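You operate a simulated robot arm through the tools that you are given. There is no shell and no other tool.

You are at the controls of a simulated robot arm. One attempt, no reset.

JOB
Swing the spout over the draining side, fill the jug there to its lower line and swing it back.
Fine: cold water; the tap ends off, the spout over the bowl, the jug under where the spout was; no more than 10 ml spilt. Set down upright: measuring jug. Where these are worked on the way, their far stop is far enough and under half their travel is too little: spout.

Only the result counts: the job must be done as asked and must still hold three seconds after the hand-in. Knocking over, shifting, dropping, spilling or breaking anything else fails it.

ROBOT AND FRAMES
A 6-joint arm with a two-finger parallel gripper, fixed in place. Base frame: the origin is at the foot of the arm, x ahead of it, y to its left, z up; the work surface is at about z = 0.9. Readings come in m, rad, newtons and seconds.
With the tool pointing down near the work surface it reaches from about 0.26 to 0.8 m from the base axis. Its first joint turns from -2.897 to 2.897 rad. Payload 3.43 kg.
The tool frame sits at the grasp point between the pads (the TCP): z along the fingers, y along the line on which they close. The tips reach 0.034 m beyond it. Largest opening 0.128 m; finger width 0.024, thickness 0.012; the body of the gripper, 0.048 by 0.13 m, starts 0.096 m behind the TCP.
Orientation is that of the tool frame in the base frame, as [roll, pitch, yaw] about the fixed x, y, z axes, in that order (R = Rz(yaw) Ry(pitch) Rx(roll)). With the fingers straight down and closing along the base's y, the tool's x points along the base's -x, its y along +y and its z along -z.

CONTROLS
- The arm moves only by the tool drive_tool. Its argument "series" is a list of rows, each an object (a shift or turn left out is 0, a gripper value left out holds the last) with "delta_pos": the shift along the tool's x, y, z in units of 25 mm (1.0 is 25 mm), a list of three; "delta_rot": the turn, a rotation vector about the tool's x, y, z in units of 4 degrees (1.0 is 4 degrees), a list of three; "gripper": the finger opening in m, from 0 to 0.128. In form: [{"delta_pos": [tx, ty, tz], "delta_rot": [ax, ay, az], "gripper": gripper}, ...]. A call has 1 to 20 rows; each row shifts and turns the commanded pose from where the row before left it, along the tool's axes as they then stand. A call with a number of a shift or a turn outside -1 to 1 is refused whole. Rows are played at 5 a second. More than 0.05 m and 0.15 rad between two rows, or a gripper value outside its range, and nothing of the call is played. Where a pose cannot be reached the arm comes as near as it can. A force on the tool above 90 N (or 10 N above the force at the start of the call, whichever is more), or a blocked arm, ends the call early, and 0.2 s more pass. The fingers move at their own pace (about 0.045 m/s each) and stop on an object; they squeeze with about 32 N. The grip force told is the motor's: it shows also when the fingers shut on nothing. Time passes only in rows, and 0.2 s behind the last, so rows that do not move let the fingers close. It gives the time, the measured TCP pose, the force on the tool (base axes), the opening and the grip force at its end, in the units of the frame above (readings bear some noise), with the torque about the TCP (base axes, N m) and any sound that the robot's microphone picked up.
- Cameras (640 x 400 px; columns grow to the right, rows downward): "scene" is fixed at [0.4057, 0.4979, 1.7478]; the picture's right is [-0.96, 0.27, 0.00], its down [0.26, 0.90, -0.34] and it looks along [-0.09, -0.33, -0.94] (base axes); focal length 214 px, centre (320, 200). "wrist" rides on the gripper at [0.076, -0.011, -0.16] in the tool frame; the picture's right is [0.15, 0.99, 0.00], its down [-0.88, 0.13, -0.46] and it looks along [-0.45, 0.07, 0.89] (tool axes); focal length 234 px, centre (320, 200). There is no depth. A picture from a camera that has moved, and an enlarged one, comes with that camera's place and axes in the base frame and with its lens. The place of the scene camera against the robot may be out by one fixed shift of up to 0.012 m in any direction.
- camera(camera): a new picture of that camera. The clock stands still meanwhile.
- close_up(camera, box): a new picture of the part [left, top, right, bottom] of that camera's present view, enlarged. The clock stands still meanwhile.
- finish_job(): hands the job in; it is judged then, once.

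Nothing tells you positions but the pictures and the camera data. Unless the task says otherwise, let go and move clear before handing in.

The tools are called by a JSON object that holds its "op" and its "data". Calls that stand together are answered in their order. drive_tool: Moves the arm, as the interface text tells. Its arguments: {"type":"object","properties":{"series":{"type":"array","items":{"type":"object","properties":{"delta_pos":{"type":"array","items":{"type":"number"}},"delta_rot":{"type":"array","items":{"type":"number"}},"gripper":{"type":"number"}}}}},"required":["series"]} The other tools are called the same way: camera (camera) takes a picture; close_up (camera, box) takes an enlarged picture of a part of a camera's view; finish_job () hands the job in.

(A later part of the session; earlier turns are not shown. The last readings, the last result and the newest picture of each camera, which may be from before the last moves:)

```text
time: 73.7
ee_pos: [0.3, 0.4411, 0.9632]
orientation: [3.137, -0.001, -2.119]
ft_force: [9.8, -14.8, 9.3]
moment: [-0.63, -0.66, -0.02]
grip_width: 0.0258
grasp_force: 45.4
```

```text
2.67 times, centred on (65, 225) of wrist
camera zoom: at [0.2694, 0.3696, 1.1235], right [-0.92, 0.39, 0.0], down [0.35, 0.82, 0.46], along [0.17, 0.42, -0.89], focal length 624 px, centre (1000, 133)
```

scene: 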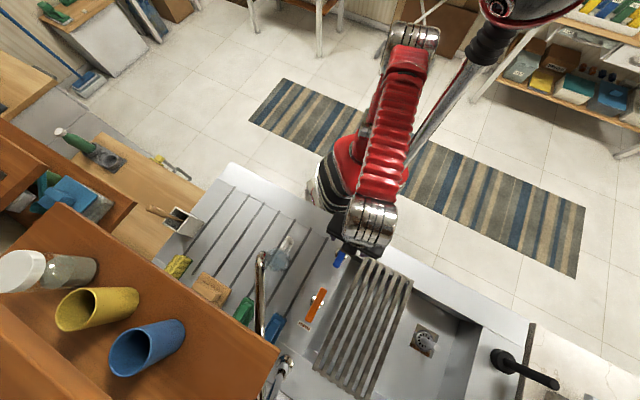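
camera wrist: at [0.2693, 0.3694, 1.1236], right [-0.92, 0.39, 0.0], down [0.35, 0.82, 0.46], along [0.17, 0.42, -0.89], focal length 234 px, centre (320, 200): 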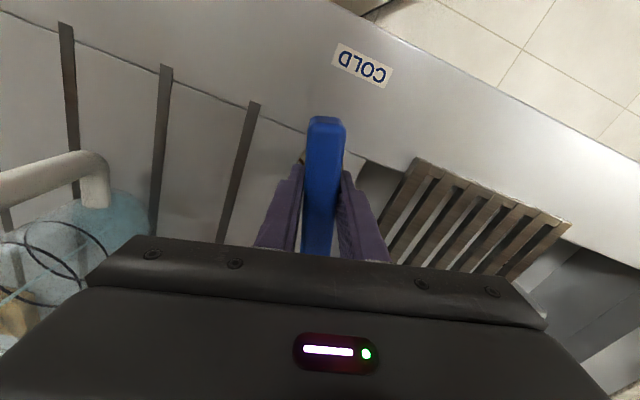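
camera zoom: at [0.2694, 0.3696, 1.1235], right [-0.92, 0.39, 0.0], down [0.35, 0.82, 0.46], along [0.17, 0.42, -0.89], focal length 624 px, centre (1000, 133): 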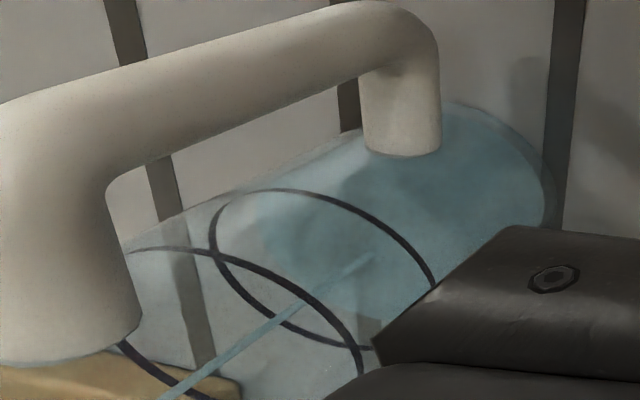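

The water is now just under the lower ring, about 10–12 mm short. I'll run one more second and measure.

{"op": "drive_tool", "data": {"series": [{}, {}, {}, {}]}}

{"op": "close_up", "data": {"camera": "scene", "box": [264, 246, 288, 270]}}

{"op": "close_up", "data": {"camera": "wrist", "box": [30, 180, 120, 270]}}

```text
time: 74.7
ee_pos: [0.2995, 0.441, 0.9635]
orientation: [3.136, 0.0, -2.119]
ft_force: [9.7, -14.1, 9.8]
moment: [-0.64, -0.62, -0.02]
grip_width: 0.0258
grasp_force: 44.9
```

```text
16.00 times, centred on (276, 258) of scene
camera zoom: at [0.4057, 0.4979, 1.7478], right [-0.96, 0.27, 0.0], down [0.26, 0.9, -0.34], along [-0.09, -0.33, -0.94], focal length 3432 px, centre (1024, -728)
```

zoom: 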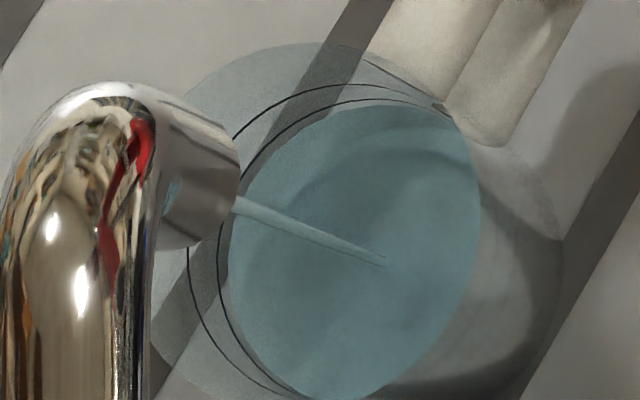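

```text
4.44 times, centred on (75, 225) of wrist
camera zoom: at [0.2695, 0.3696, 1.1235], right [-0.92, 0.39, 0.0], down [0.35, 0.82, 0.46], along [0.17, 0.42, -0.89], focal length 1041 px, centre (1409, 89)
```

zoom: 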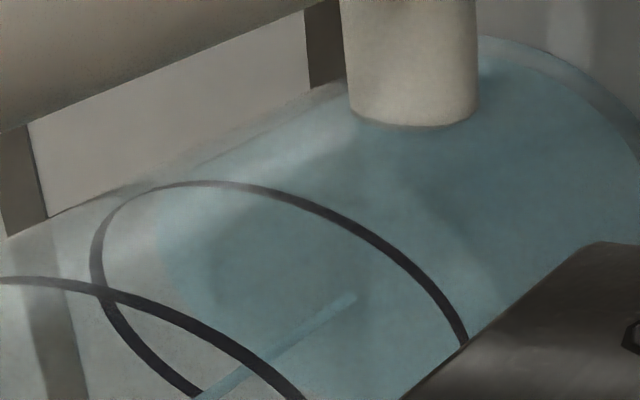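

The surface is about 9 mm below the lower line, rising about 2 mm a second. I'll run two more seconds, then check and throttle down.

{"op": "drive_tool", "data": {"series": [{}, {}, {}, {}, {}, {}, {}, {}, {}]}}

{"op": "close_up", "data": {"camera": "scene", "box": [264, 246, 288, 270]}}

{"op": "close_up", "data": {"camera": "wrist", "box": [30, 180, 120, 270]}}

```text
time: 76.7
ee_pos: [0.3007, 0.4403, 0.9643]
orientation: [3.137, 0.0, -2.119]
ft_force: [9.8, -13.4, 8.0]
moment: [-0.56, -0.66, -0.05]
grip_width: 0.0257
grasp_force: 45.3
```

```text
16.00 times, centred on (276, 258) of scene
camera zoom: at [0.4057, 0.4979, 1.7478], right [-0.96, 0.27, 0.0], down [0.26, 0.9, -0.34], along [-0.09, -0.33, -0.94], focal length 3432 px, centre (1024, -728)
```

zoom: 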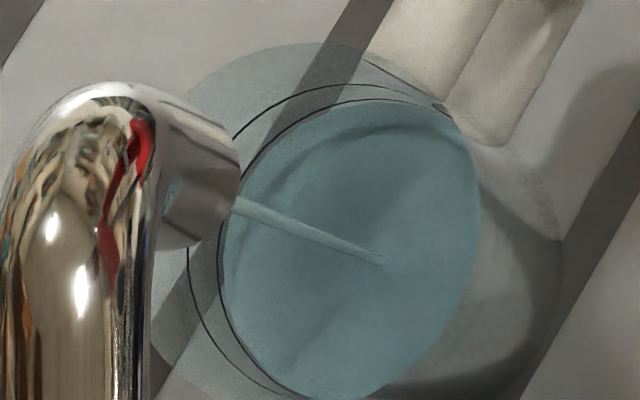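

```text
4.44 times, centred on (75, 225) of wrist
camera zoom: at [0.2695, 0.3696, 1.1234], right [-0.92, 0.39, 0.0], down [0.35, 0.82, 0.46], along [0.17, 0.42, -0.89], focal length 1041 px, centre (1409, 89)
```

zoom: 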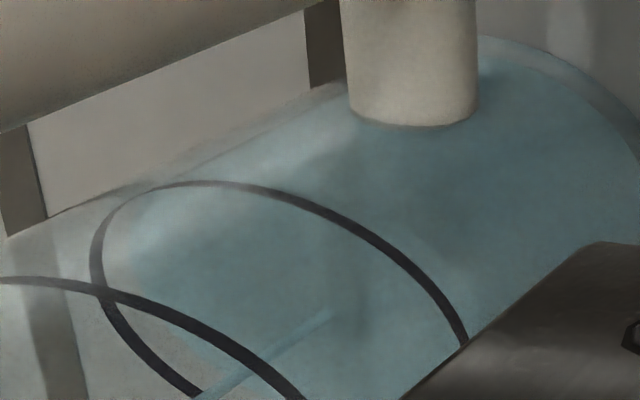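

Roughly 5 mm remain. I'll turn the lever back 6° to the thin stream so I can finish precisely.

{"op": "drive_tool", "data": {"series": [{"delta_rot": [0, 0, 0.5]}, {"delta_rot": [0, 0, 0.5]}, {"delta_rot": [0, 0, 0.5]}]}}

{"op": "close_up", "data": {"camera": "scene", "box": [264, 246, 288, 270]}}

{"op": "camera", "data": {"camera": "wrist"}}

```text
time: 77.5
ee_pos: [0.3, 0.4405, 0.9636]
orientation: [3.136, 0.001, -2.225]
ft_force: [7.9, -15.2, 4.0]
moment: [0.04, -1.16, -0.01]
grip_width: 0.0256
grasp_force: 45.1
```

```text
16.00 times, centred on (276, 258) of scene
camera zoom: at [0.4057, 0.4979, 1.7478], right [-0.96, 0.27, 0.0], down [0.26, 0.9, -0.34], along [-0.09, -0.33, -0.94], focal length 3432 px, centre (1024, -728)
```

zoom: 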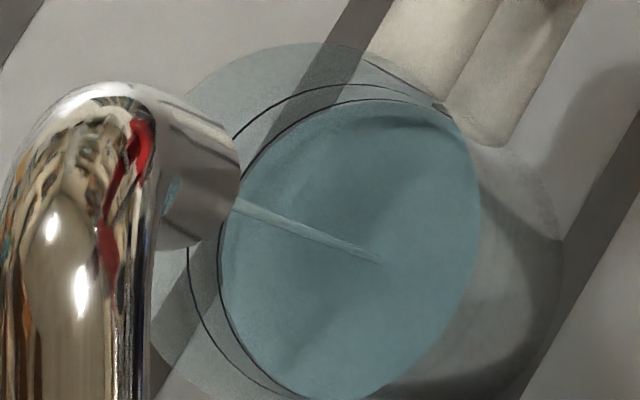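

```text
taken
camera wrist: at [0.2622, 0.3733, 1.1235], right [-0.88, 0.48, 0.0], down [0.43, 0.78, 0.46], along [0.22, 0.4, -0.89], focal length 234 px, centre (320, 200)
```

wrist: 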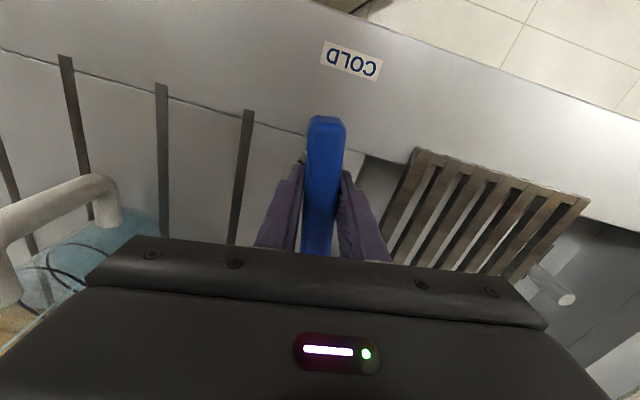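

{"op": "close_up", "data": {"camera": "wrist", "box": [0, 215, 120, 325]}}

{"op": "close_up", "data": {"camera": "scene", "box": [268, 246, 280, 262]}}

{"op": "close_up", "data": {"camera": "scene", "box": [276, 248, 300, 274]}}

```text
3.64 times, centred on (60, 270) of wrist
camera zoom: at [0.2622, 0.3733, 1.1235], right [-0.88, 0.48, 0.0], down [0.43, 0.78, 0.46], along [0.22, 0.4, -0.89], focal length 852 px, centre (1266, -54)
```

zoom: 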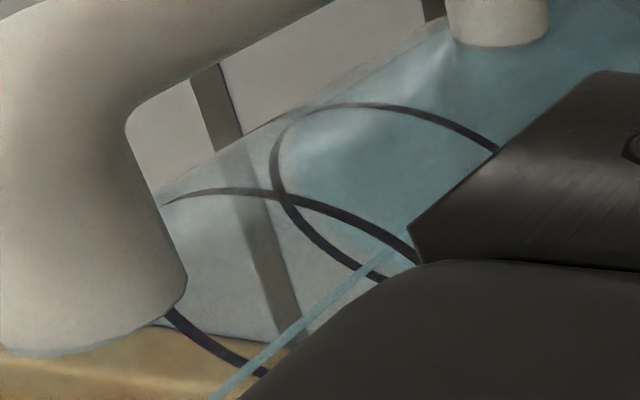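

```text
16.00 times, centred on (274, 254) of scene
camera zoom: at [0.4057, 0.4979, 1.7478], right [-0.96, 0.27, 0.0], down [0.26, 0.9, -0.34], along [-0.09, -0.33, -0.94], focal length 3432 px, centre (1056, -664)
```

zoom: 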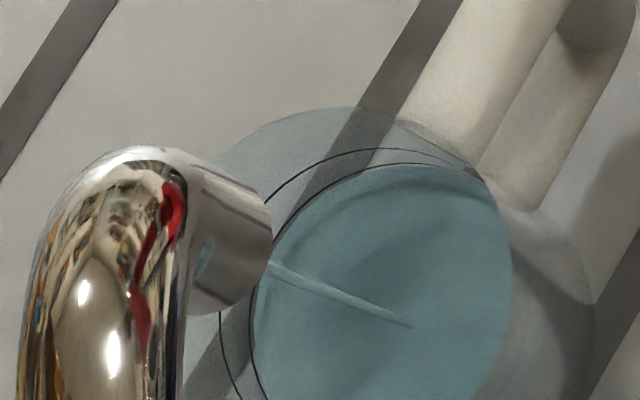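

```text
15.38 times, centred on (288, 261) of scene
camera zoom: at [0.4057, 0.4979, 1.7478], right [-0.96, 0.27, 0.0], down [0.26, 0.9, -0.34], along [-0.09, -0.33, -0.94], focal length 3300 px, centre (812, -738)
```

zoom: 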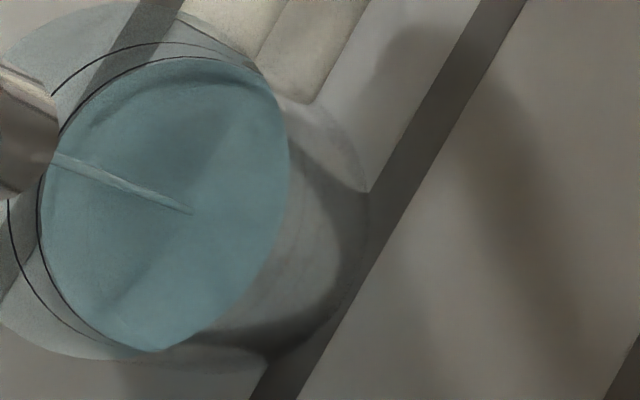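

The water is now within about 3 mm of the lower line. I'll close the tap fully, then inspect the level from the side before any top-up.

{"op": "drive_tool", "data": {"series": [{"delta_rot": [0, 0, 0.6]}, {"delta_rot": [0, 0, 0.6]}, {"delta_rot": [0, 0, 0.6]}, {"delta_rot": [0, 0, 0.4]}]}}

{"op": "close_up", "data": {"camera": "scene", "box": [264, 246, 288, 270]}}

```text
time: 78.5
ee_pos: [0.3003, 0.4414, 0.9652]
orientation: [3.137, 0.001, -2.378]
ft_force: [10.0, -8.9, 2.3]
moment: [-0.39, -0.75, -0.03]
grip_width: 0.0255
grasp_force: 45.2
```

```text
16.00 times, centred on (276, 258) of scene
camera zoom: at [0.4057, 0.4979, 1.7478], right [-0.96, 0.27, 0.0], down [0.26, 0.9, -0.34], along [-0.09, -0.33, -0.94], focal length 3432 px, centre (1024, -728)
```

zoom: 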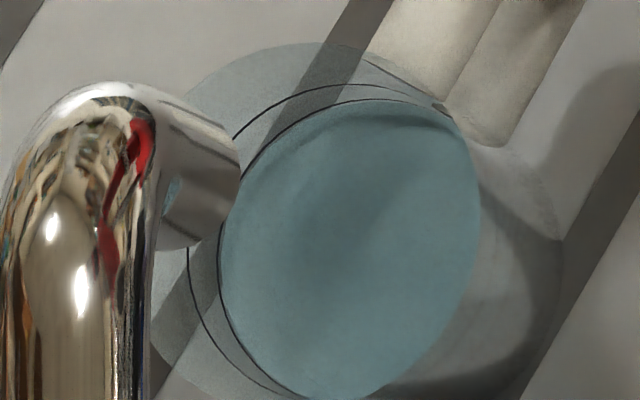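

The stream has stopped. I'll press the lever gently onto its closed stop to be sure it is fully off.

{"op": "drive_tool", "data": {"series": [{"delta_rot": [0, 0, 0.3]}, {"delta_rot": [0, 0, 0.2]}, {}]}}

{"op": "close_up", "data": {"camera": "scene", "box": [255, 235, 311, 275]}}

```text
time: 79.3
ee_pos: [0.2987, 0.441, 0.964]
orientation: [3.136, -0.003, -2.411]
ft_force: [9.0, -6.8, -2.6]
moment: [-0.08, -1.13, -0.03]
grip_width: 0.0256
grasp_force: 45.2
```

```text
10.00 times, centred on (283, 255) of scene
camera zoom: at [0.4057, 0.4979, 1.7478], right [-0.96, 0.27, 0.0], down [0.26, 0.9, -0.34], along [-0.09, -0.33, -0.94], focal length 2145 px, centre (690, -350)
```

zoom: 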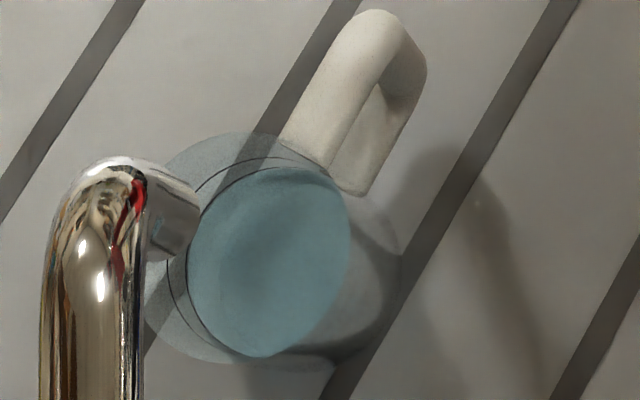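

{"op": "drive_tool", "data": {"series": [{"delta_rot": [0, 0, 0.3]}, {"delta_rot": [0, 0, 0.2]}, {}]}}

{"op": "camera", "data": {"camera": "wrist"}}

{"op": "close_up", "data": {"camera": "scene", "box": [280, 235, 336, 275]}}

```text
time: 80.1
ee_pos: [0.2997, 0.4414, 0.9639]
orientation: [3.135, 0.001, -2.445]
ft_force: [9.6, -3.9, -2.2]
moment: [-0.76, -1.44, 1.25]
grip_width: 0.0258
grasp_force: 44.9
```

```text
taken
camera wrist: at [0.2481, 0.3834, 1.1235], right [-0.75, 0.67, 0.0], down [0.59, 0.66, 0.46], along [0.3, 0.34, -0.89], focal length 234 px, centre (320, 200)
```

wrist: 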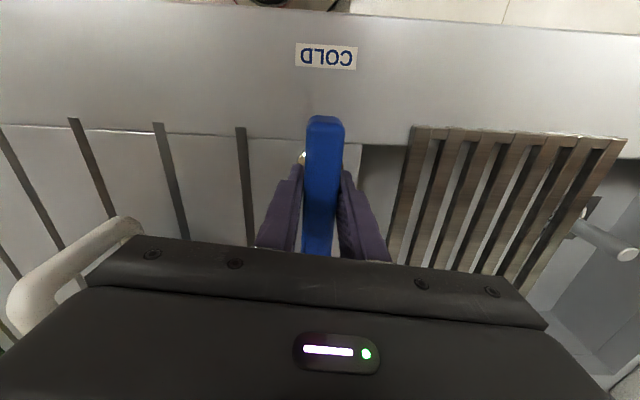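

```text
10.00 times, centred on (308, 255) of scene
camera zoom: at [0.4057, 0.4979, 1.7478], right [-0.96, 0.27, 0.0], down [0.26, 0.9, -0.34], along [-0.09, -0.33, -0.94], focal length 2145 px, centre (440, -350)
```

zoom: 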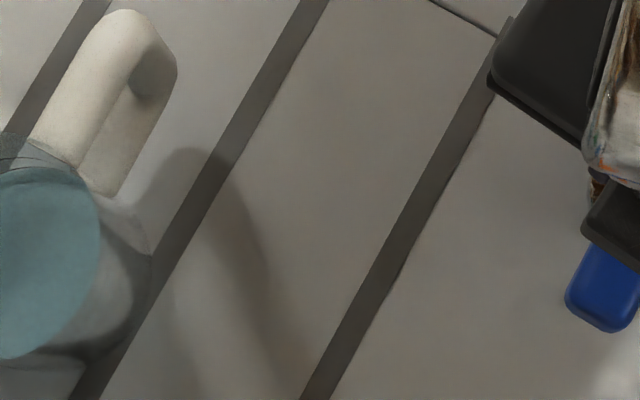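

The torque rise confirms the lever is on its closed stop and no water is running. I'll release the lever, lift off, and set up a low side view of the jug.

{"op": "drive_tool", "data": {"series": [{"delta_rot": [0, 0, -0.25], "gripper": 0.05}, {"gripper": 0.06}, {"gripper": 0.07}, {}, {"delta_pos": [0, 0, -1]}, {"delta_pos": [0, 0, -1]}, {"delta_pos": [0, 0, -1]}, {"delta_pos": [0, 0, -1]}, {"delta_pos": [0, 0, -1]}, {}]}}

{"op": "camera", "data": {"camera": "wrist"}}

{"op": "close_up", "data": {"camera": "scene", "box": [225, 200, 415, 340]}}

```text
time: 82.3
ee_pos: [0.2985, 0.4404, 1.0893]
orientation: [3.136, 0.0, -2.429]
ft_force: [-0.8, 0.1, -0.8]
moment: [0.0, -0.01, 0.0]
grip_width: 0.0699
grasp_force: 0.0
```

```text
taken
camera wrist: at [0.249, 0.3821, 1.2484], right [-0.76, 0.65, 0.0], down [0.58, 0.67, 0.46], along [0.29, 0.35, -0.89], focal length 234 px, centre (320, 200)
```

wrist: 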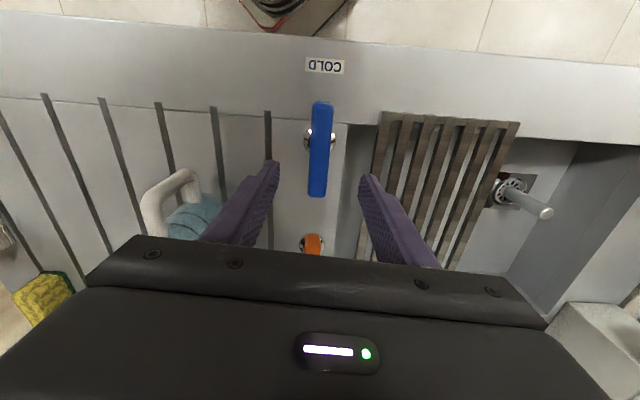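

```text
2.86 times, centred on (320, 270) of scene
camera zoom: at [0.4057, 0.4979, 1.7478], right [-0.96, 0.27, 0.0], down [0.26, 0.9, -0.34], along [-0.09, -0.33, -0.94], focal length 613 px, centre (320, 0)
```

zoom: 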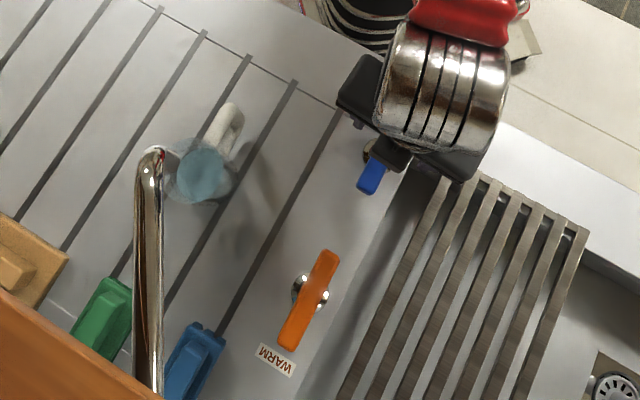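

{"op": "drive_tool", "data": {"series": [{"delta_rot": [0, 0, 1], "gripper": 0.0}, {"delta_rot": [0, 0, 1]}, {"delta_rot": [0, 0, 1]}, {"delta_rot": [0, 0, 1]}, {"delta_rot": [0, 0, 1]}, {"delta_rot": [0, -1, 0]}, {"delta_rot": [0, -1, 0]}, {"delta_rot": [0, -1, 0]}, {"delta_rot": [0, -1, 0]}, {"delta_rot": [0, -1, 0]}, {"delta_rot": [0, -1, 0]}, {"delta_rot": [0, -1, 0]}, {"delta_rot": [0, -1, 0]}, {"delta_rot": [0, -1, 0]}, {"delta_rot": [0, -1, 0]}, {"delta_rot": [0, -1, 0]}, {"delta_rot": [0, -1, 0]}, {}]}}

{"op": "camera", "data": {"camera": "wrist"}}

```text
time: 86.1
ee_pos: [0.2987, 0.4416, 1.0887]
orientation: [3.136, 0.837, -2.782]
ft_force: [0.6, -0.5, 0.6]
moment: [-0.01, 0.0, -0.03]
grip_width: 0.0002
grasp_force: 32.2
```

```text
taken
camera wrist: at [0.1445, 0.3697, 1.1399], right [-0.44, 0.89, -0.1], down [0.19, 0.21, 0.96], along [0.88, 0.41, -0.26], focal length 234 px, centre (320, 200)
```

wrist: 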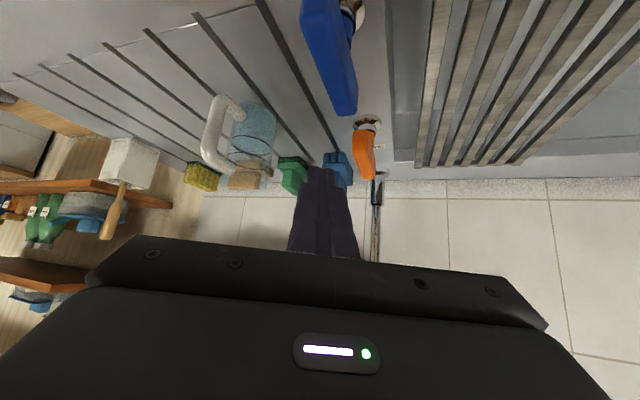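

{"op": "close_up", "data": {"camera": "wrist", "box": [215, 90, 295, 195]}}

{"op": "close_up", "data": {"camera": "wrist", "box": [222, 130, 282, 170]}}

```text
3.81 times, centred on (255, 142) of wrist
camera zoom: at [0.1445, 0.3697, 1.1399], right [-0.44, 0.89, -0.1], down [0.19, 0.21, 0.96], along [0.88, 0.41, -0.26], focal length 892 px, centre (568, 419)
```

zoom: 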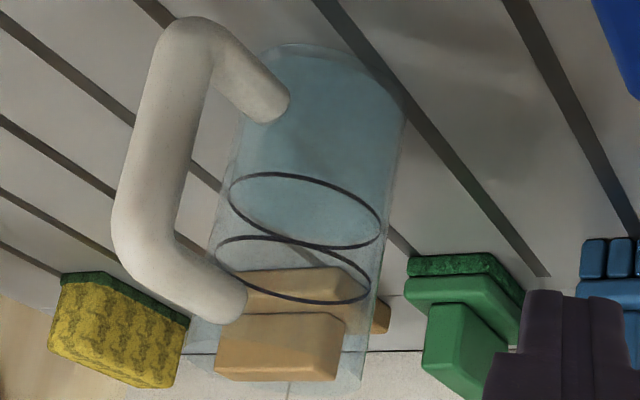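

```text
10.00 times, centred on (252, 150) of wrist
camera zoom: at [0.1445, 0.3697, 1.1399], right [-0.44, 0.89, -0.1], down [0.19, 0.21, 0.96], along [0.88, 0.41, -0.26], focal length 2342 px, centre (1000, 700)
```

zoom: 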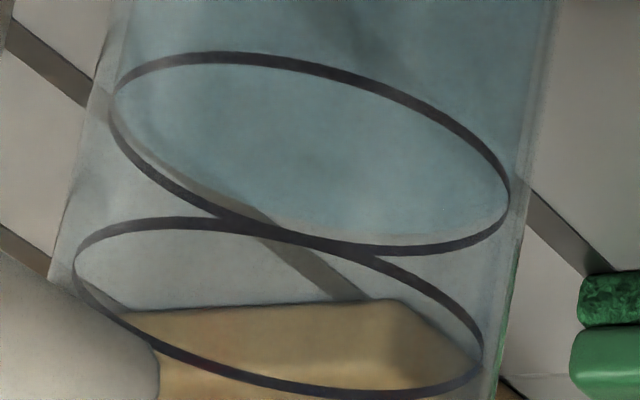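

{"op": "close_up", "data": {"camera": "wrist", "box": [228, 133, 256, 153]}}

{"op": "close_up", "data": {"camera": "wrist", "box": [248, 138, 276, 158]}}

```text
16.00 times, centred on (242, 143) of wrist
camera zoom: at [0.1445, 0.3697, 1.1399], right [-0.44, 0.89, -0.1], down [0.19, 0.21, 0.96], along [0.88, 0.41, -0.26], focal length 3747 px, centre (1568, 1112)
```

zoom: 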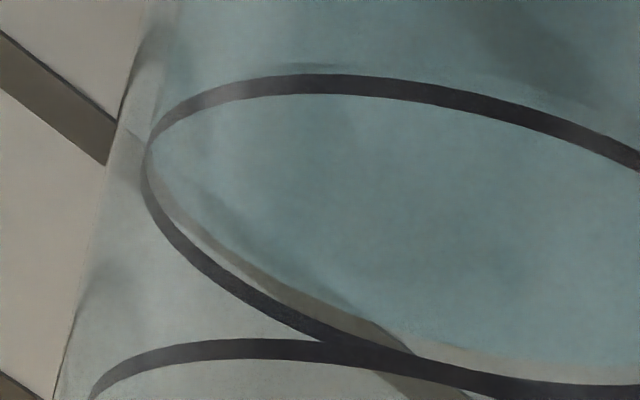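

```text
16.00 times, centred on (262, 148) of wrist
camera zoom: at [0.1445, 0.3697, 1.1399], right [-0.44, 0.89, -0.1], down [0.19, 0.21, 0.96], along [0.88, 0.41, -0.26], focal length 3747 px, centre (1248, 1032)
```

zoom: 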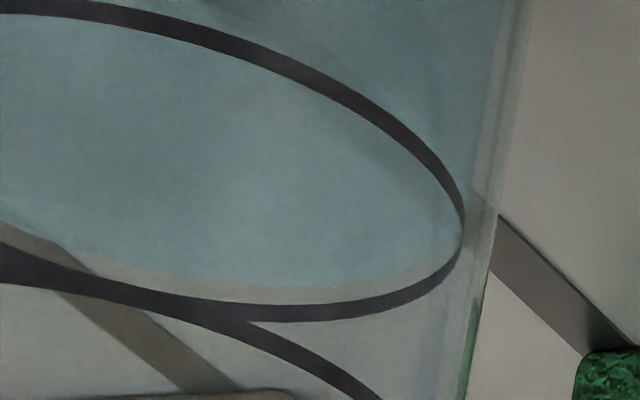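

From the side the water is about 3 mm below the middle of the lower line, and the tap is fully off. I'll go back to the lever for a short top-up.

{"op": "drive_tool", "data": {"series": [{"delta_rot": [0, 1, 0], "gripper": 0.07}, {"delta_rot": [0, 1, 0]}, {"delta_rot": [0, 1, 0]}, {"delta_rot": [0, 1, 0]}, {"delta_rot": [0, 1, 0]}, {"delta_rot": [0, 1, 0]}, {"delta_rot": [0, 1, 0]}, {"delta_rot": [0, 1, 0]}, {"delta_rot": [0, 1, 0]}, {"delta_rot": [0, 1, 0]}, {"delta_rot": [0, 1, 0]}, {"delta_rot": [0, 1, 0]}, {"delta_rot": [0, 0, -1]}, {"delta_rot": [0, 0, -1]}, {"delta_rot": [0, 0, -1]}, {"delta_rot": [0, 0, -1]}, {"delta_rot": [0, 0, -1]}, {}]}}

{"op": "camera", "data": {"camera": "wrist"}}

```text
time: 89.9
ee_pos: [0.301, 0.441, 1.0893]
orientation: [3.137, 0.0, -2.429]
ft_force: [0.0, -1.0, -0.3]
moment: [-0.03, -0.02, 0.03]
grip_width: 0.0698
grasp_force: 0.1
```

```text
taken
camera wrist: at [0.2494, 0.3823, 1.2484], right [-0.76, 0.65, 0.0], down [0.58, 0.67, 0.46], along [0.29, 0.35, -0.89], focal length 234 px, centre (320, 200)
```

wrist: 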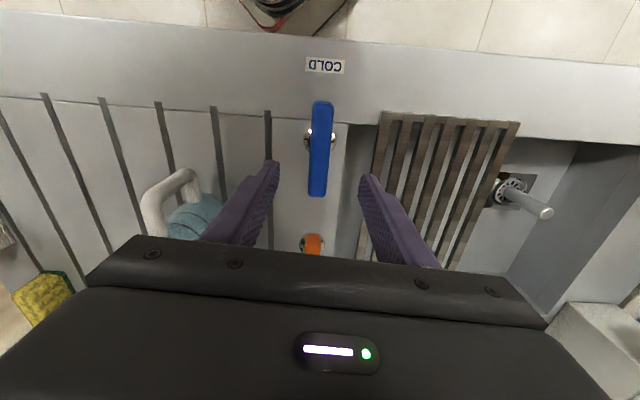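

The bar is aligned between the fingers again. I'll descend and grip it.

{"op": "drive_tool", "data": {"series": [{"delta_pos": [0, 0, 1]}, {"delta_pos": [0, 0, 1]}, {"delta_pos": [0, 0, 1]}, {"delta_pos": [0, 0, 1]}, {"delta_pos": [0, 0, 1]}, {"gripper": 0.015}, {"gripper": 0.015}, {"gripper": 0.015}, {"gripper": 0.015}, {}]}}

{"op": "close_up", "data": {"camera": "scene", "box": [264, 246, 288, 270]}}

```text
time: 92.1
ee_pos: [0.2986, 0.4422, 0.9635]
orientation: [3.137, -0.001, -2.427]
ft_force: [3.8, -4.4, -3.4]
moment: [-0.63, -0.98, 0.13]
grip_width: 0.0255
grasp_force: 45.8
```

```text
16.00 times, centred on (276, 258) of scene
camera zoom: at [0.4057, 0.4979, 1.7478], right [-0.96, 0.27, 0.0], down [0.26, 0.9, -0.34], along [-0.09, -0.33, -0.94], focal length 3432 px, centre (1024, -728)
```

zoom: 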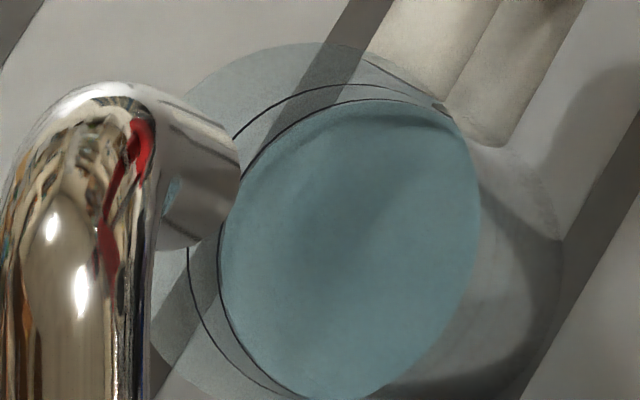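

The grip is good and the lever still reads closed. I'll open it to the same thin stream as before.

{"op": "drive_tool", "data": {"series": [{"delta_rot": [0, 0, -0.75]}, {"delta_rot": [0, 0, -0.75]}, {"delta_rot": [0, 0, -0.75]}, {"delta_rot": [0, 0, -0.65]}]}}

{"op": "close_up", "data": {"camera": "scene", "box": [264, 246, 288, 270]}}

```text
time: 93.1
ee_pos: [0.2998, 0.4407, 0.9635]
orientation: [3.136, -0.001, -2.224]
ft_force: [9.6, -3.8, -8.3]
moment: [-1.39, -0.55, -0.02]
grip_width: 0.0259
grasp_force: 45.0
```

```text
16.00 times, centred on (276, 258) of scene
camera zoom: at [0.4057, 0.4979, 1.7478], right [-0.96, 0.27, 0.0], down [0.26, 0.9, -0.34], along [-0.09, -0.33, -0.94], focal length 3432 px, centre (1024, -728)
```

zoom: 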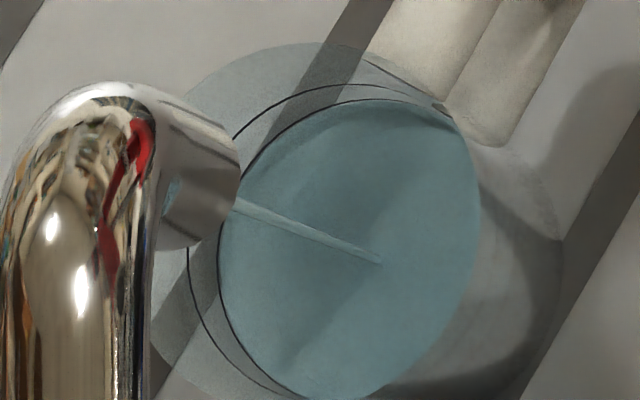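

{"op": "drive_tool", "data": {"series": [{}, {}, {}, {}, {"delta_rot": [0, 0, 0.75]}, {"delta_rot": [0, 0, 0.75]}, {"delta_rot": [0, 0, 0.75]}, {"delta_rot": [0, 0, 0.75]}, {"delta_rot": [0, 0, 0.1]}, {}]}}

{"op": "close_up", "data": {"camera": "scene", "box": [264, 246, 288, 270]}}

```text
time: 95.3
ee_pos: [0.2995, 0.4411, 0.9623]
orientation: [3.136, 0.0, -2.443]
ft_force: [3.1, -3.4, -13.6]
moment: [-0.56, -1.61, 1.11]
grip_width: 0.0259
grasp_force: 45.0
```

```text
16.00 times, centred on (276, 258) of scene
camera zoom: at [0.4057, 0.4979, 1.7478], right [-0.96, 0.27, 0.0], down [0.26, 0.9, -0.34], along [-0.09, -0.33, -0.94], focal length 3432 px, centre (1024, -728)
```

zoom: 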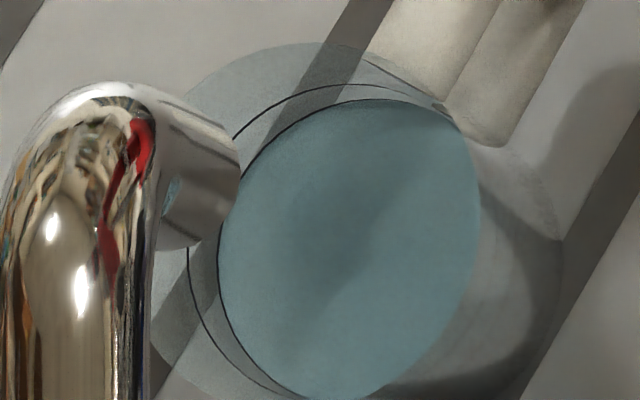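

The tap is back on its closed stop and the stream is gone. I'll release the lever and look from the side again.

{"op": "drive_tool", "data": {"series": [{"delta_rot": [0, 0, -0.25], "gripper": 0.05}, {"gripper": 0.06}, {"gripper": 0.07}, {}, {"delta_pos": [0, 0, -1]}, {"delta_pos": [0, 0, -1]}, {"delta_pos": [0, 0, -1]}, {"delta_pos": [0, 0, -1]}, {"delta_pos": [0, 0, -1]}, {"gripper": 0.0}]}}

{"op": "drive_tool", "data": {"series": [{"delta_rot": [0, 0, 1], "gripper": 0.0}, {"delta_rot": [0, 0, 1]}, {"delta_rot": [0, 0, 1]}, {"delta_rot": [0, 0, 1]}, {"delta_rot": [0, 0, 1]}, {"delta_rot": [0, -1, 0]}, {"delta_rot": [0, -1, 0]}, {"delta_rot": [0, -1, 0]}, {"delta_rot": [0, -1, 0]}, {"delta_rot": [0, -1, 0]}, {"delta_rot": [0, -1, 0]}, {"delta_rot": [0, -1, 0]}, {"delta_rot": [0, -1, 0]}, {"delta_rot": [0, -1, 0]}, {"delta_rot": [0, -1, 0]}, {"delta_rot": [0, -1, 0]}, {"delta_rot": [0, -1, 0]}, {}]}}

{"op": "camera", "data": {"camera": "wrist"}}

{"op": "close_up", "data": {"camera": "wrist", "box": [228, 133, 256, 153]}}

{"op": "close_up", "data": {"camera": "wrist", "box": [248, 138, 276, 158]}}

```text
time: 97.5
ee_pos: [0.3012, 0.4396, 1.0896]
orientation: [3.136, 0.0, -2.426]
ft_force: [0.3, 0.1, 0.1]
moment: [0.01, 0.0, -0.02]
grip_width: 0.0354
grasp_force: 0.0
```

```text
time: 101.3
ee_pos: [0.2999, 0.4405, 1.089]
orientation: [3.135, 0.837, -2.779]
ft_force: [0.0, -0.1, -0.3]
moment: [-0.03, 0.02, 0.01]
grip_width: 0.0
grasp_force: 32.0
```

```text
taken
camera wrist: at [0.1448, 0.3691, 1.1398], right [-0.45, 0.89, -0.1], down [0.19, 0.21, 0.96], along [0.87, 0.41, -0.26], focal length 234 px, centre (320, 200)
```

wrist: 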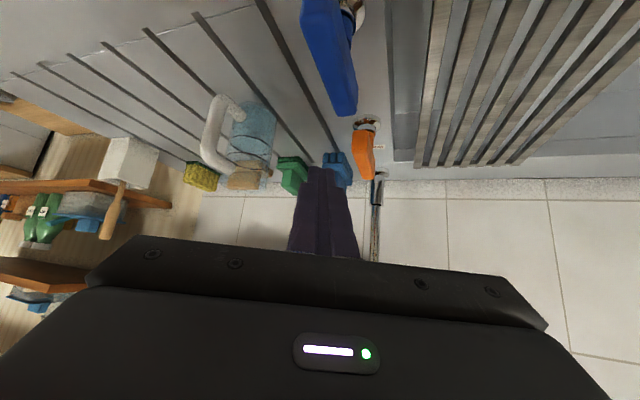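

```text
16.00 times, centred on (242, 143) of wrist
camera zoom: at [0.1448, 0.3691, 1.1398], right [-0.45, 0.89, -0.1], down [0.19, 0.21, 0.96], along [0.87, 0.41, -0.26], focal length 3747 px, centre (1568, 1112)
```

zoom: 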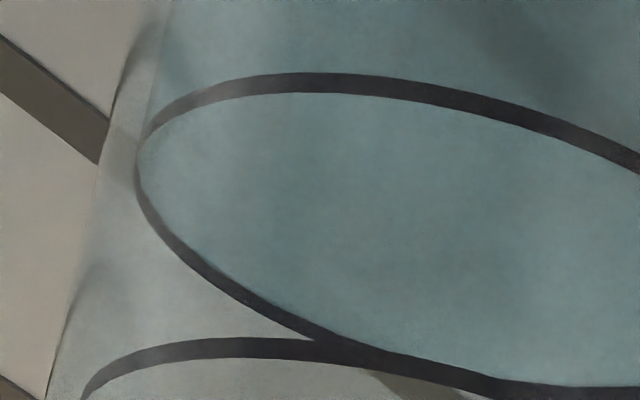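

```text
16.00 times, centred on (262, 148) of wrist
camera zoom: at [0.1448, 0.3691, 1.1398], right [-0.45, 0.89, -0.1], down [0.19, 0.21, 0.96], along [0.87, 0.41, -0.26], focal length 3747 px, centre (1248, 1032)
```

zoom: 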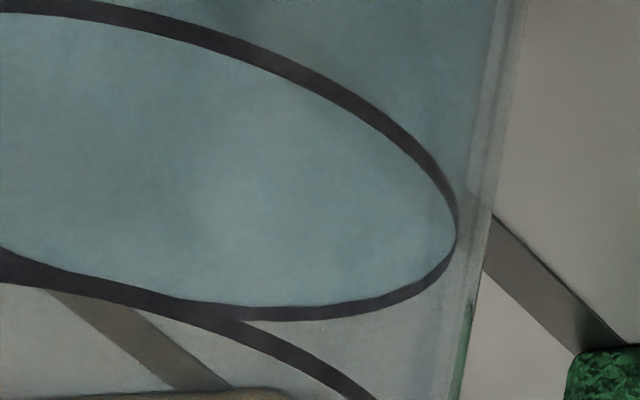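

The water now meets the lower line all round, so the fill is done and the tap is off. Next I'll raise the hand, straighten the heading and go back to the spout to swing it home.

{"op": "drive_tool", "data": {"series": [{"delta_pos": [-0.83, 0, -0.745]}, {"delta_pos": [-0.83, 0, -0.745]}, {"delta_pos": [-0.83, 0, -0.745]}, {"delta_pos": [-0.83, 0, -0.745]}, {"delta_pos": [-0.83, 0, -0.745]}, {"delta_pos": [-0.83, 0, -0.745]}, {"delta_pos": [-0.83, 0, -0.745]}, {"delta_rot": [0, 1, 0], "gripper": 0.1}, {"delta_rot": [0, 1, 0]}, {"delta_rot": [0, 1, 0]}, {"delta_rot": [0, 1, 0]}, {"delta_rot": [-0.515, 0, -0.824]}, {"delta_rot": [-0.515, 0, -0.824]}, {"delta_rot": [-0.515, 0, -0.824]}, {"delta_rot": [-0.515, 0, -0.824]}, {"delta_rot": [-0.515, 0, -0.824]}, {"delta_rot": [-0.515, 0, -0.824]}, {}]}}

{"op": "camera", "data": {"camera": "wrist"}}

{"op": "camera", "data": {"camera": "scene"}}

```text
time: 105.1
ee_pos: [0.3017, 0.4392, 1.2839]
orientation: [3.137, 0.559, -2.369]
ft_force: [0.7, 0.7, 0.3]
moment: [0.01, -0.02, 0.02]
grip_width: 0.1
grasp_force: 0.1
```

```text
taken
camera wrist: at [0.202, 0.3277, 1.3797], right [-0.78, 0.62, -0.07], down [0.27, 0.44, 0.85], along [0.56, 0.65, -0.52], focal length 234 px, centre (320, 200)
```

wrist: 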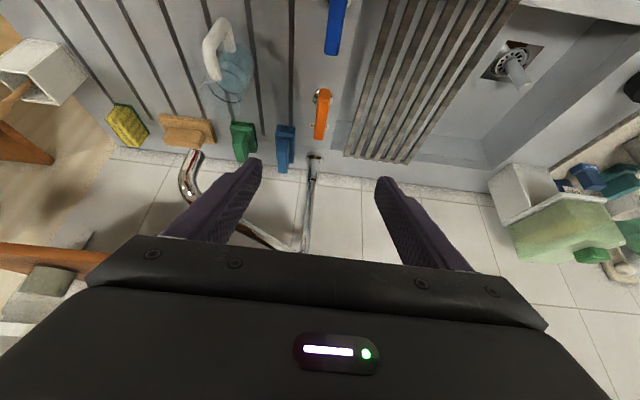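

```text
taken
```

scene: 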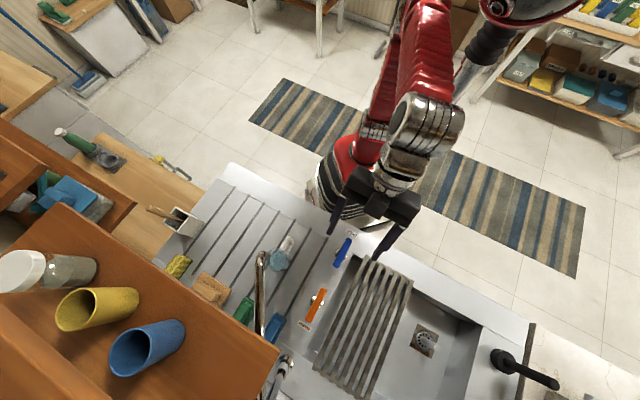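

{"op": "drive_tool", "data": {"series": [{"delta_pos": [-0.595, -0.894, 0.372]}, {"delta_pos": [-0.595, -0.894, 0.372]}, {"delta_pos": [-0.595, -0.894, 0.372]}, {"delta_pos": [-0.595, -0.894, 0.372]}, {"delta_pos": [-0.595, -0.894, 0.372]}, {"delta_pos": [-0.595, -0.894, 0.372]}, {"delta_pos": [-0.595, -0.894, 0.372]}, {"delta_pos": [-0.595, -0.894, 0.372]}, {}]}}

{"op": "camera", "data": {"camera": "wrist"}}

{"op": "close_up", "data": {"camera": "scene", "box": [200, 170, 360, 290]}}

```text
time: 107.1
ee_pos: [0.5276, 0.4108, 1.2822]
orientation: [3.136, 0.558, -2.371]
ft_force: [0.5, 0.2, -0.6]
moment: [-0.02, 0.04, 0.01]
grip_width: 0.1001
grasp_force: 0.1
```

```text
taken
camera wrist: at [0.4286, 0.2983, 1.3789], right [-0.78, 0.62, -0.07], down [0.27, 0.44, 0.85], along [0.56, 0.65, -0.52], focal length 234 px, centre (320, 200)
```

wrist: 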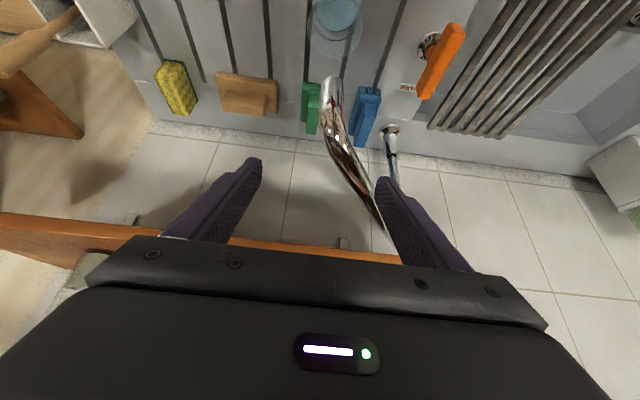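

```text
3.33 times, centred on (280, 230) of scene
camera zoom: at [0.4057, 0.4979, 1.7478], right [-0.96, 0.27, 0.0], down [0.26, 0.9, -0.34], along [-0.09, -0.33, -0.94], focal length 715 px, centre (453, 100)
```

zoom: 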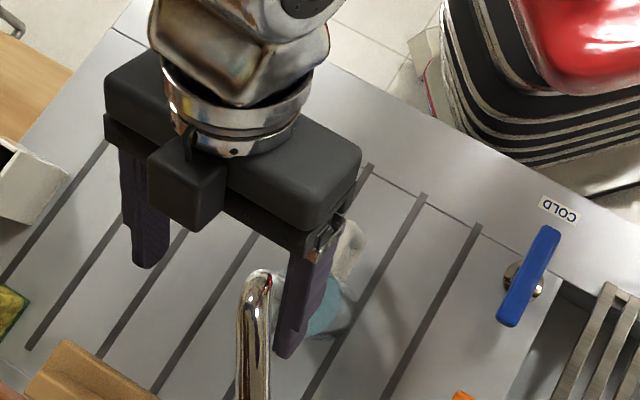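

The open fingers are over the spout end, with the arm passing between them. I'll descend to cage height.

{"op": "drive_tool", "data": {"series": [{"delta_pos": [0.461, 0.05, 0.7375]}, {"delta_pos": [0.461, 0.05, 0.7375]}, {"delta_pos": [0.461, 0.05, 0.7375]}, {"delta_pos": [0.442, 0, 0.707]}, {}]}}

{"op": "camera", "data": {"camera": "wrist"}}

{"op": "close_up", "data": {"camera": "scene", "box": [200, 170, 360, 290]}}

```text
time: 108.3
ee_pos: [0.5235, 0.4134, 1.1967]
orientation: [3.135, 0.559, -2.37]
ft_force: [-0.3, -0.3, 0.8]
moment: [-0.02, -0.03, 0.03]
grip_width: 0.1
grasp_force: 0.1
```

```text
taken
camera wrist: at [0.4248, 0.3005, 1.2927], right [-0.78, 0.62, -0.07], down [0.27, 0.44, 0.85], along [0.56, 0.65, -0.52], focal length 234 px, centre (320, 200)
```

wrist: 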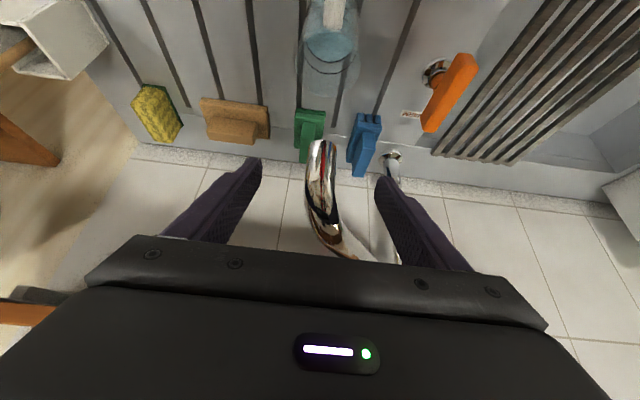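

```text
3.33 times, centred on (280, 230) of scene
camera zoom: at [0.4057, 0.4979, 1.7478], right [-0.96, 0.27, 0.0], down [0.26, 0.9, -0.34], along [-0.09, -0.33, -0.94], focal length 715 px, centre (453, 100)
```

zoom: 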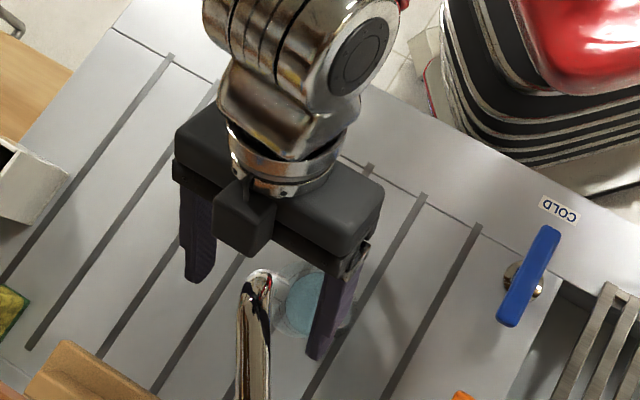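

The spout is between the fingers again. I'll close to the loose cage and begin swinging it back toward the bowl.

{"op": "drive_tool", "data": {"series": [{"gripper": 0.06}, {"gripper": 0.06}, {"gripper": 0.06}, {"delta_pos": [0.207, 0.39, -0.129]}, {"delta_pos": [0.207, 0.39, -0.129]}, {"delta_pos": [0.183, 0.406, -0.114]}, {"delta_pos": [0.183, 0.406, -0.114]}, {"delta_pos": [0.159, 0.422, -0.1]}, {"delta_pos": [0.159, 0.422, -0.1]}]}}

{"op": "camera", "data": {"camera": "wrist"}}

{"op": "close_up", "data": {"camera": "scene", "box": [220, 190, 380, 310]}}

```text
time: 110.3
ee_pos: [0.4594, 0.4339, 1.1988]
orientation: [3.137, 0.559, -2.372]
ft_force: [0.6, -0.2, 0.3]
moment: [0.04, 0.0, 0.03]
grip_width: 0.0601
grasp_force: 0.0
```

```text
taken
camera wrist: at [0.3595, 0.3216, 1.2934], right [-0.78, 0.62, -0.07], down [0.27, 0.44, 0.85], along [0.56, 0.65, -0.52], focal length 234 px, centre (320, 200)
```

wrist: 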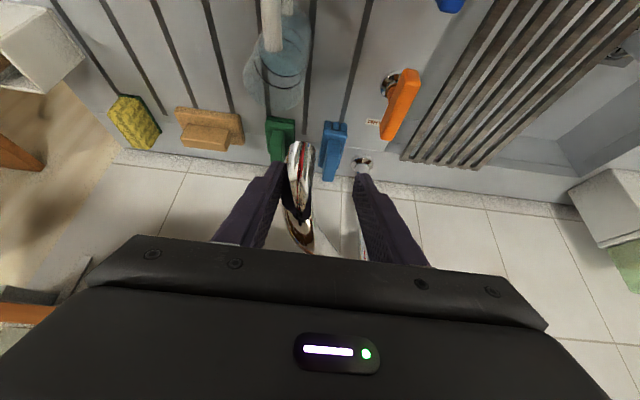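

```text
3.33 times, centred on (300, 250) of scene
camera zoom: at [0.4057, 0.4979, 1.7478], right [-0.96, 0.27, 0.0], down [0.26, 0.9, -0.34], along [-0.09, -0.33, -0.94], focal length 715 px, centre (387, 33)
```

zoom: 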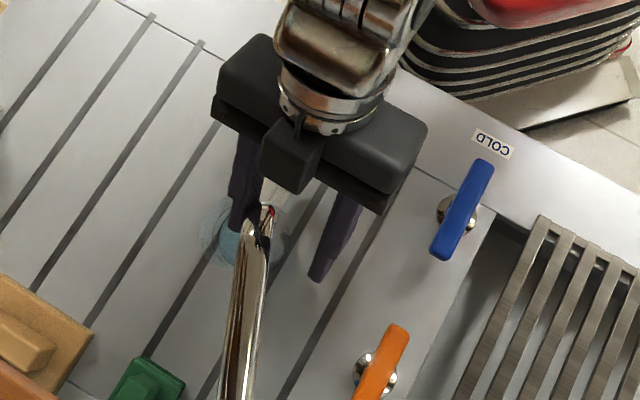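

The spout is swinging back with the left finger pushing it, and the jug stands undisturbed. I'll continue along the arc.

{"op": "drive_tool", "data": {"series": [{"delta_pos": [0.134, 0.432, -0.084]}, {"delta_pos": [0.134, 0.432, -0.084]}, {"delta_pos": [0.107, 0.444, -0.067]}, {"delta_pos": [0.107, 0.444, -0.067]}, {"delta_pos": [0.081, 0.45, -0.051]}, {"delta_pos": [0.081, 0.45, -0.051]}, {"delta_pos": [0.054, 0.456, -0.034]}, {"delta_pos": [0.054, 0.456, -0.034]}, {"delta_pos": [0.027, 0.46, -0.017]}, {"delta_pos": [0.027, 0.46, -0.017]}, {"delta_pos": [0, 0.46, 0]}, {"delta_pos": [0, 0.46, 0]}]}}

{"op": "camera", "data": {"camera": "wrist"}}

{"op": "camera", "data": {"camera": "scene"}}

```text
time: 112.9
ee_pos: [0.3465, 0.5134, 1.1983]
orientation: [3.136, 0.558, -2.37]
ft_force: [0.6, -0.6, 0.2]
moment: [0.01, 0.02, 0.0]
grip_width: 0.06
grasp_force: 0.1
```

```text
taken
camera wrist: at [0.2476, 0.4012, 1.2935], right [-0.78, 0.62, -0.07], down [0.27, 0.44, 0.85], along [0.56, 0.65, -0.52], focal length 234 px, centre (320, 200)
```

wrist: 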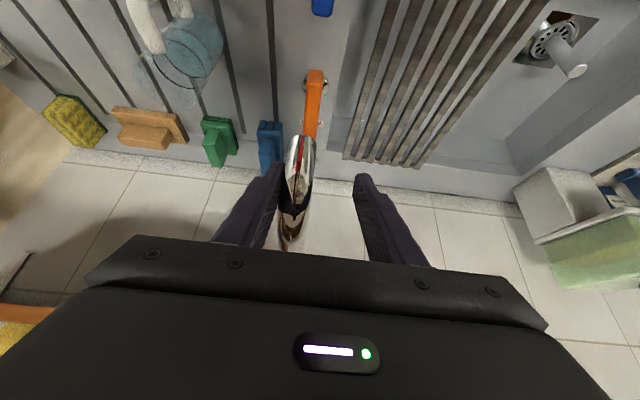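

```text
taken
```

scene: 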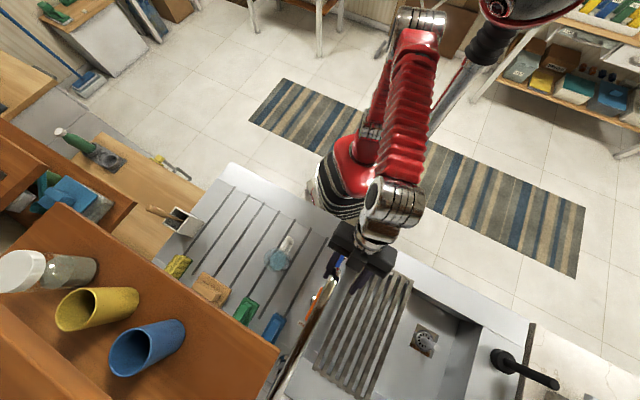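

{"op": "drive_tool", "data": {"series": [{"delta_pos": [-0.027, 0.46, 0.017]}, {"delta_pos": [-0.027, 0.46, 0.017]}, {"delta_pos": [-0.054, 0.456, 0.034]}, {"delta_pos": [-0.054, 0.456, 0.034]}, {"delta_pos": [-0.081, 0.45, 0.051]}, {"delta_pos": [-0.081, 0.45, 0.051]}, {"delta_pos": [-0.107, 0.444, 0.067]}, {"delta_pos": [-0.107, 0.444, 0.067]}, {"delta_pos": [-0.134, 0.432, 0.084]}, {"delta_pos": [-0.134, 0.432, 0.084]}]}}

{"op": "camera", "data": {"camera": "wrist"}}

{"op": "camera", "data": {"camera": "scene"}}

```text
time: 115.1
ee_pos: [0.2855, 0.6099, 1.1986]
orientation: [3.135, 0.559, -2.37]
ft_force: [0.5, -0.7, -0.3]
moment: [-0.01, 0.03, 0.02]
grip_width: 0.06
grasp_force: 0.1
```

```text
taken
camera wrist: at [0.1861, 0.4982, 1.2949], right [-0.78, 0.62, -0.07], down [0.27, 0.44, 0.85], along [0.56, 0.65, -0.52], focal length 234 px, centre (320, 200)
```

wrist: 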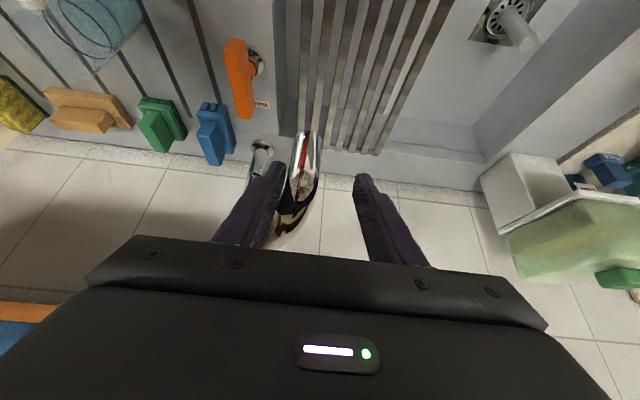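

```text
taken
```

scene: 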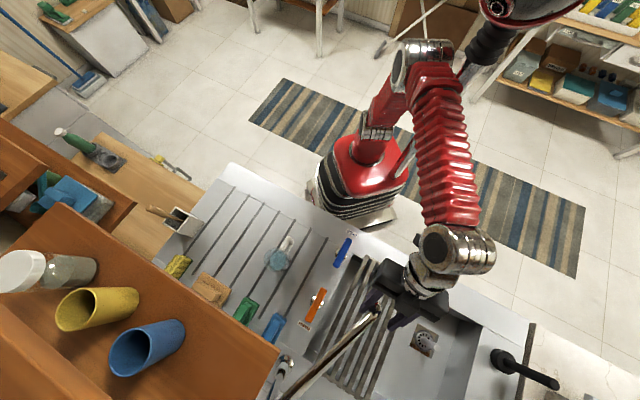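

{"op": "drive_tool", "data": {"series": [{"delta_pos": [-0.159, 0.422, 0.1]}, {"delta_pos": [-0.159, 0.422, 0.1]}, {"delta_pos": [-0.183, 0.406, 0.114]}, {"delta_pos": [-0.183, 0.406, 0.114]}]}}

{"op": "camera", "data": {"camera": "wrist"}}

{"op": "camera", "data": {"camera": "scene"}}

```text
time: 116.1
ee_pos: [0.2709, 0.6547, 1.1984]
orientation: [3.137, 0.559, -2.371]
ft_force: [0.1, 0.4, 0.1]
moment: [0.05, 0.04, 0.0]
grip_width: 0.0599
grasp_force: 0.0
```

```text
taken
camera wrist: at [0.1712, 0.5419, 1.2944], right [-0.78, 0.62, -0.07], down [0.27, 0.44, 0.85], along [0.56, 0.65, -0.52], focal length 234 px, centre (320, 200)
```

wrist: 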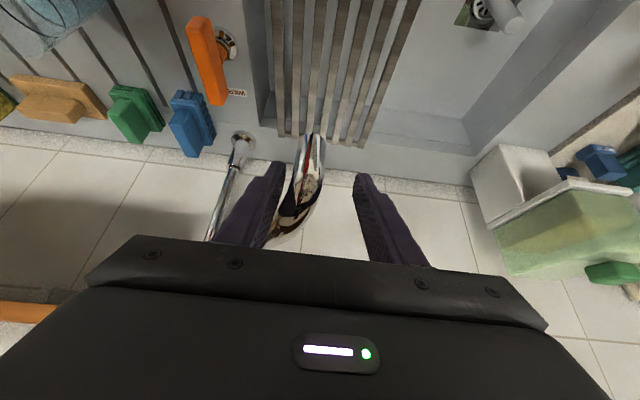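

```text
taken
```

scene: 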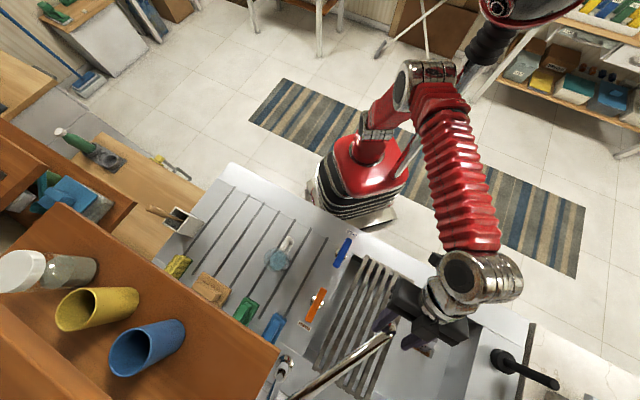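

The spout is over the bowl, nearly at its original place. I'll take it the last couple of degrees gently, watching for the stop.

{"op": "drive_tool", "data": {"series": [{"delta_pos": [-0.102, 0.198, 0.064]}, {"delta_pos": [-0.102, 0.198, 0.064]}]}}

{"op": "close_up", "data": {"camera": "scene", "box": [240, 220, 480, 400]}}

```text
time: 116.7
ee_pos: [0.2681, 0.6662, 1.1995]
orientation: [3.136, 0.558, -2.37]
ft_force: [-0.1, 0.0, 0.4]
moment: [0.03, 0.0, -0.01]
grip_width: 0.0601
grasp_force: 0.2
```

```text
2.22 times, centred on (360, 310) of scene
camera zoom: at [0.4057, 0.4979, 1.7478], right [-0.96, 0.27, 0.0], down [0.26, 0.9, -0.34], along [-0.09, -0.33, -0.94], focal length 477 px, centre (231, -44)
```

zoom: 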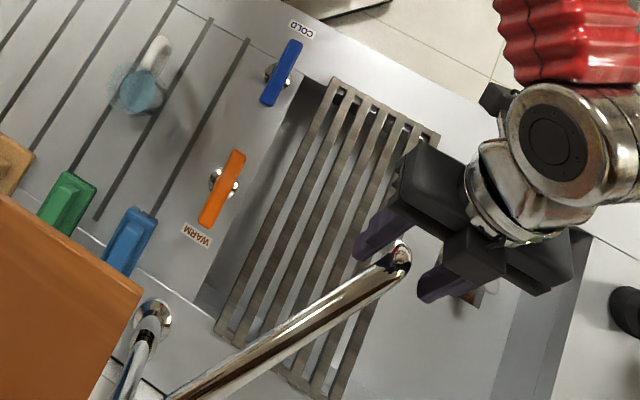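

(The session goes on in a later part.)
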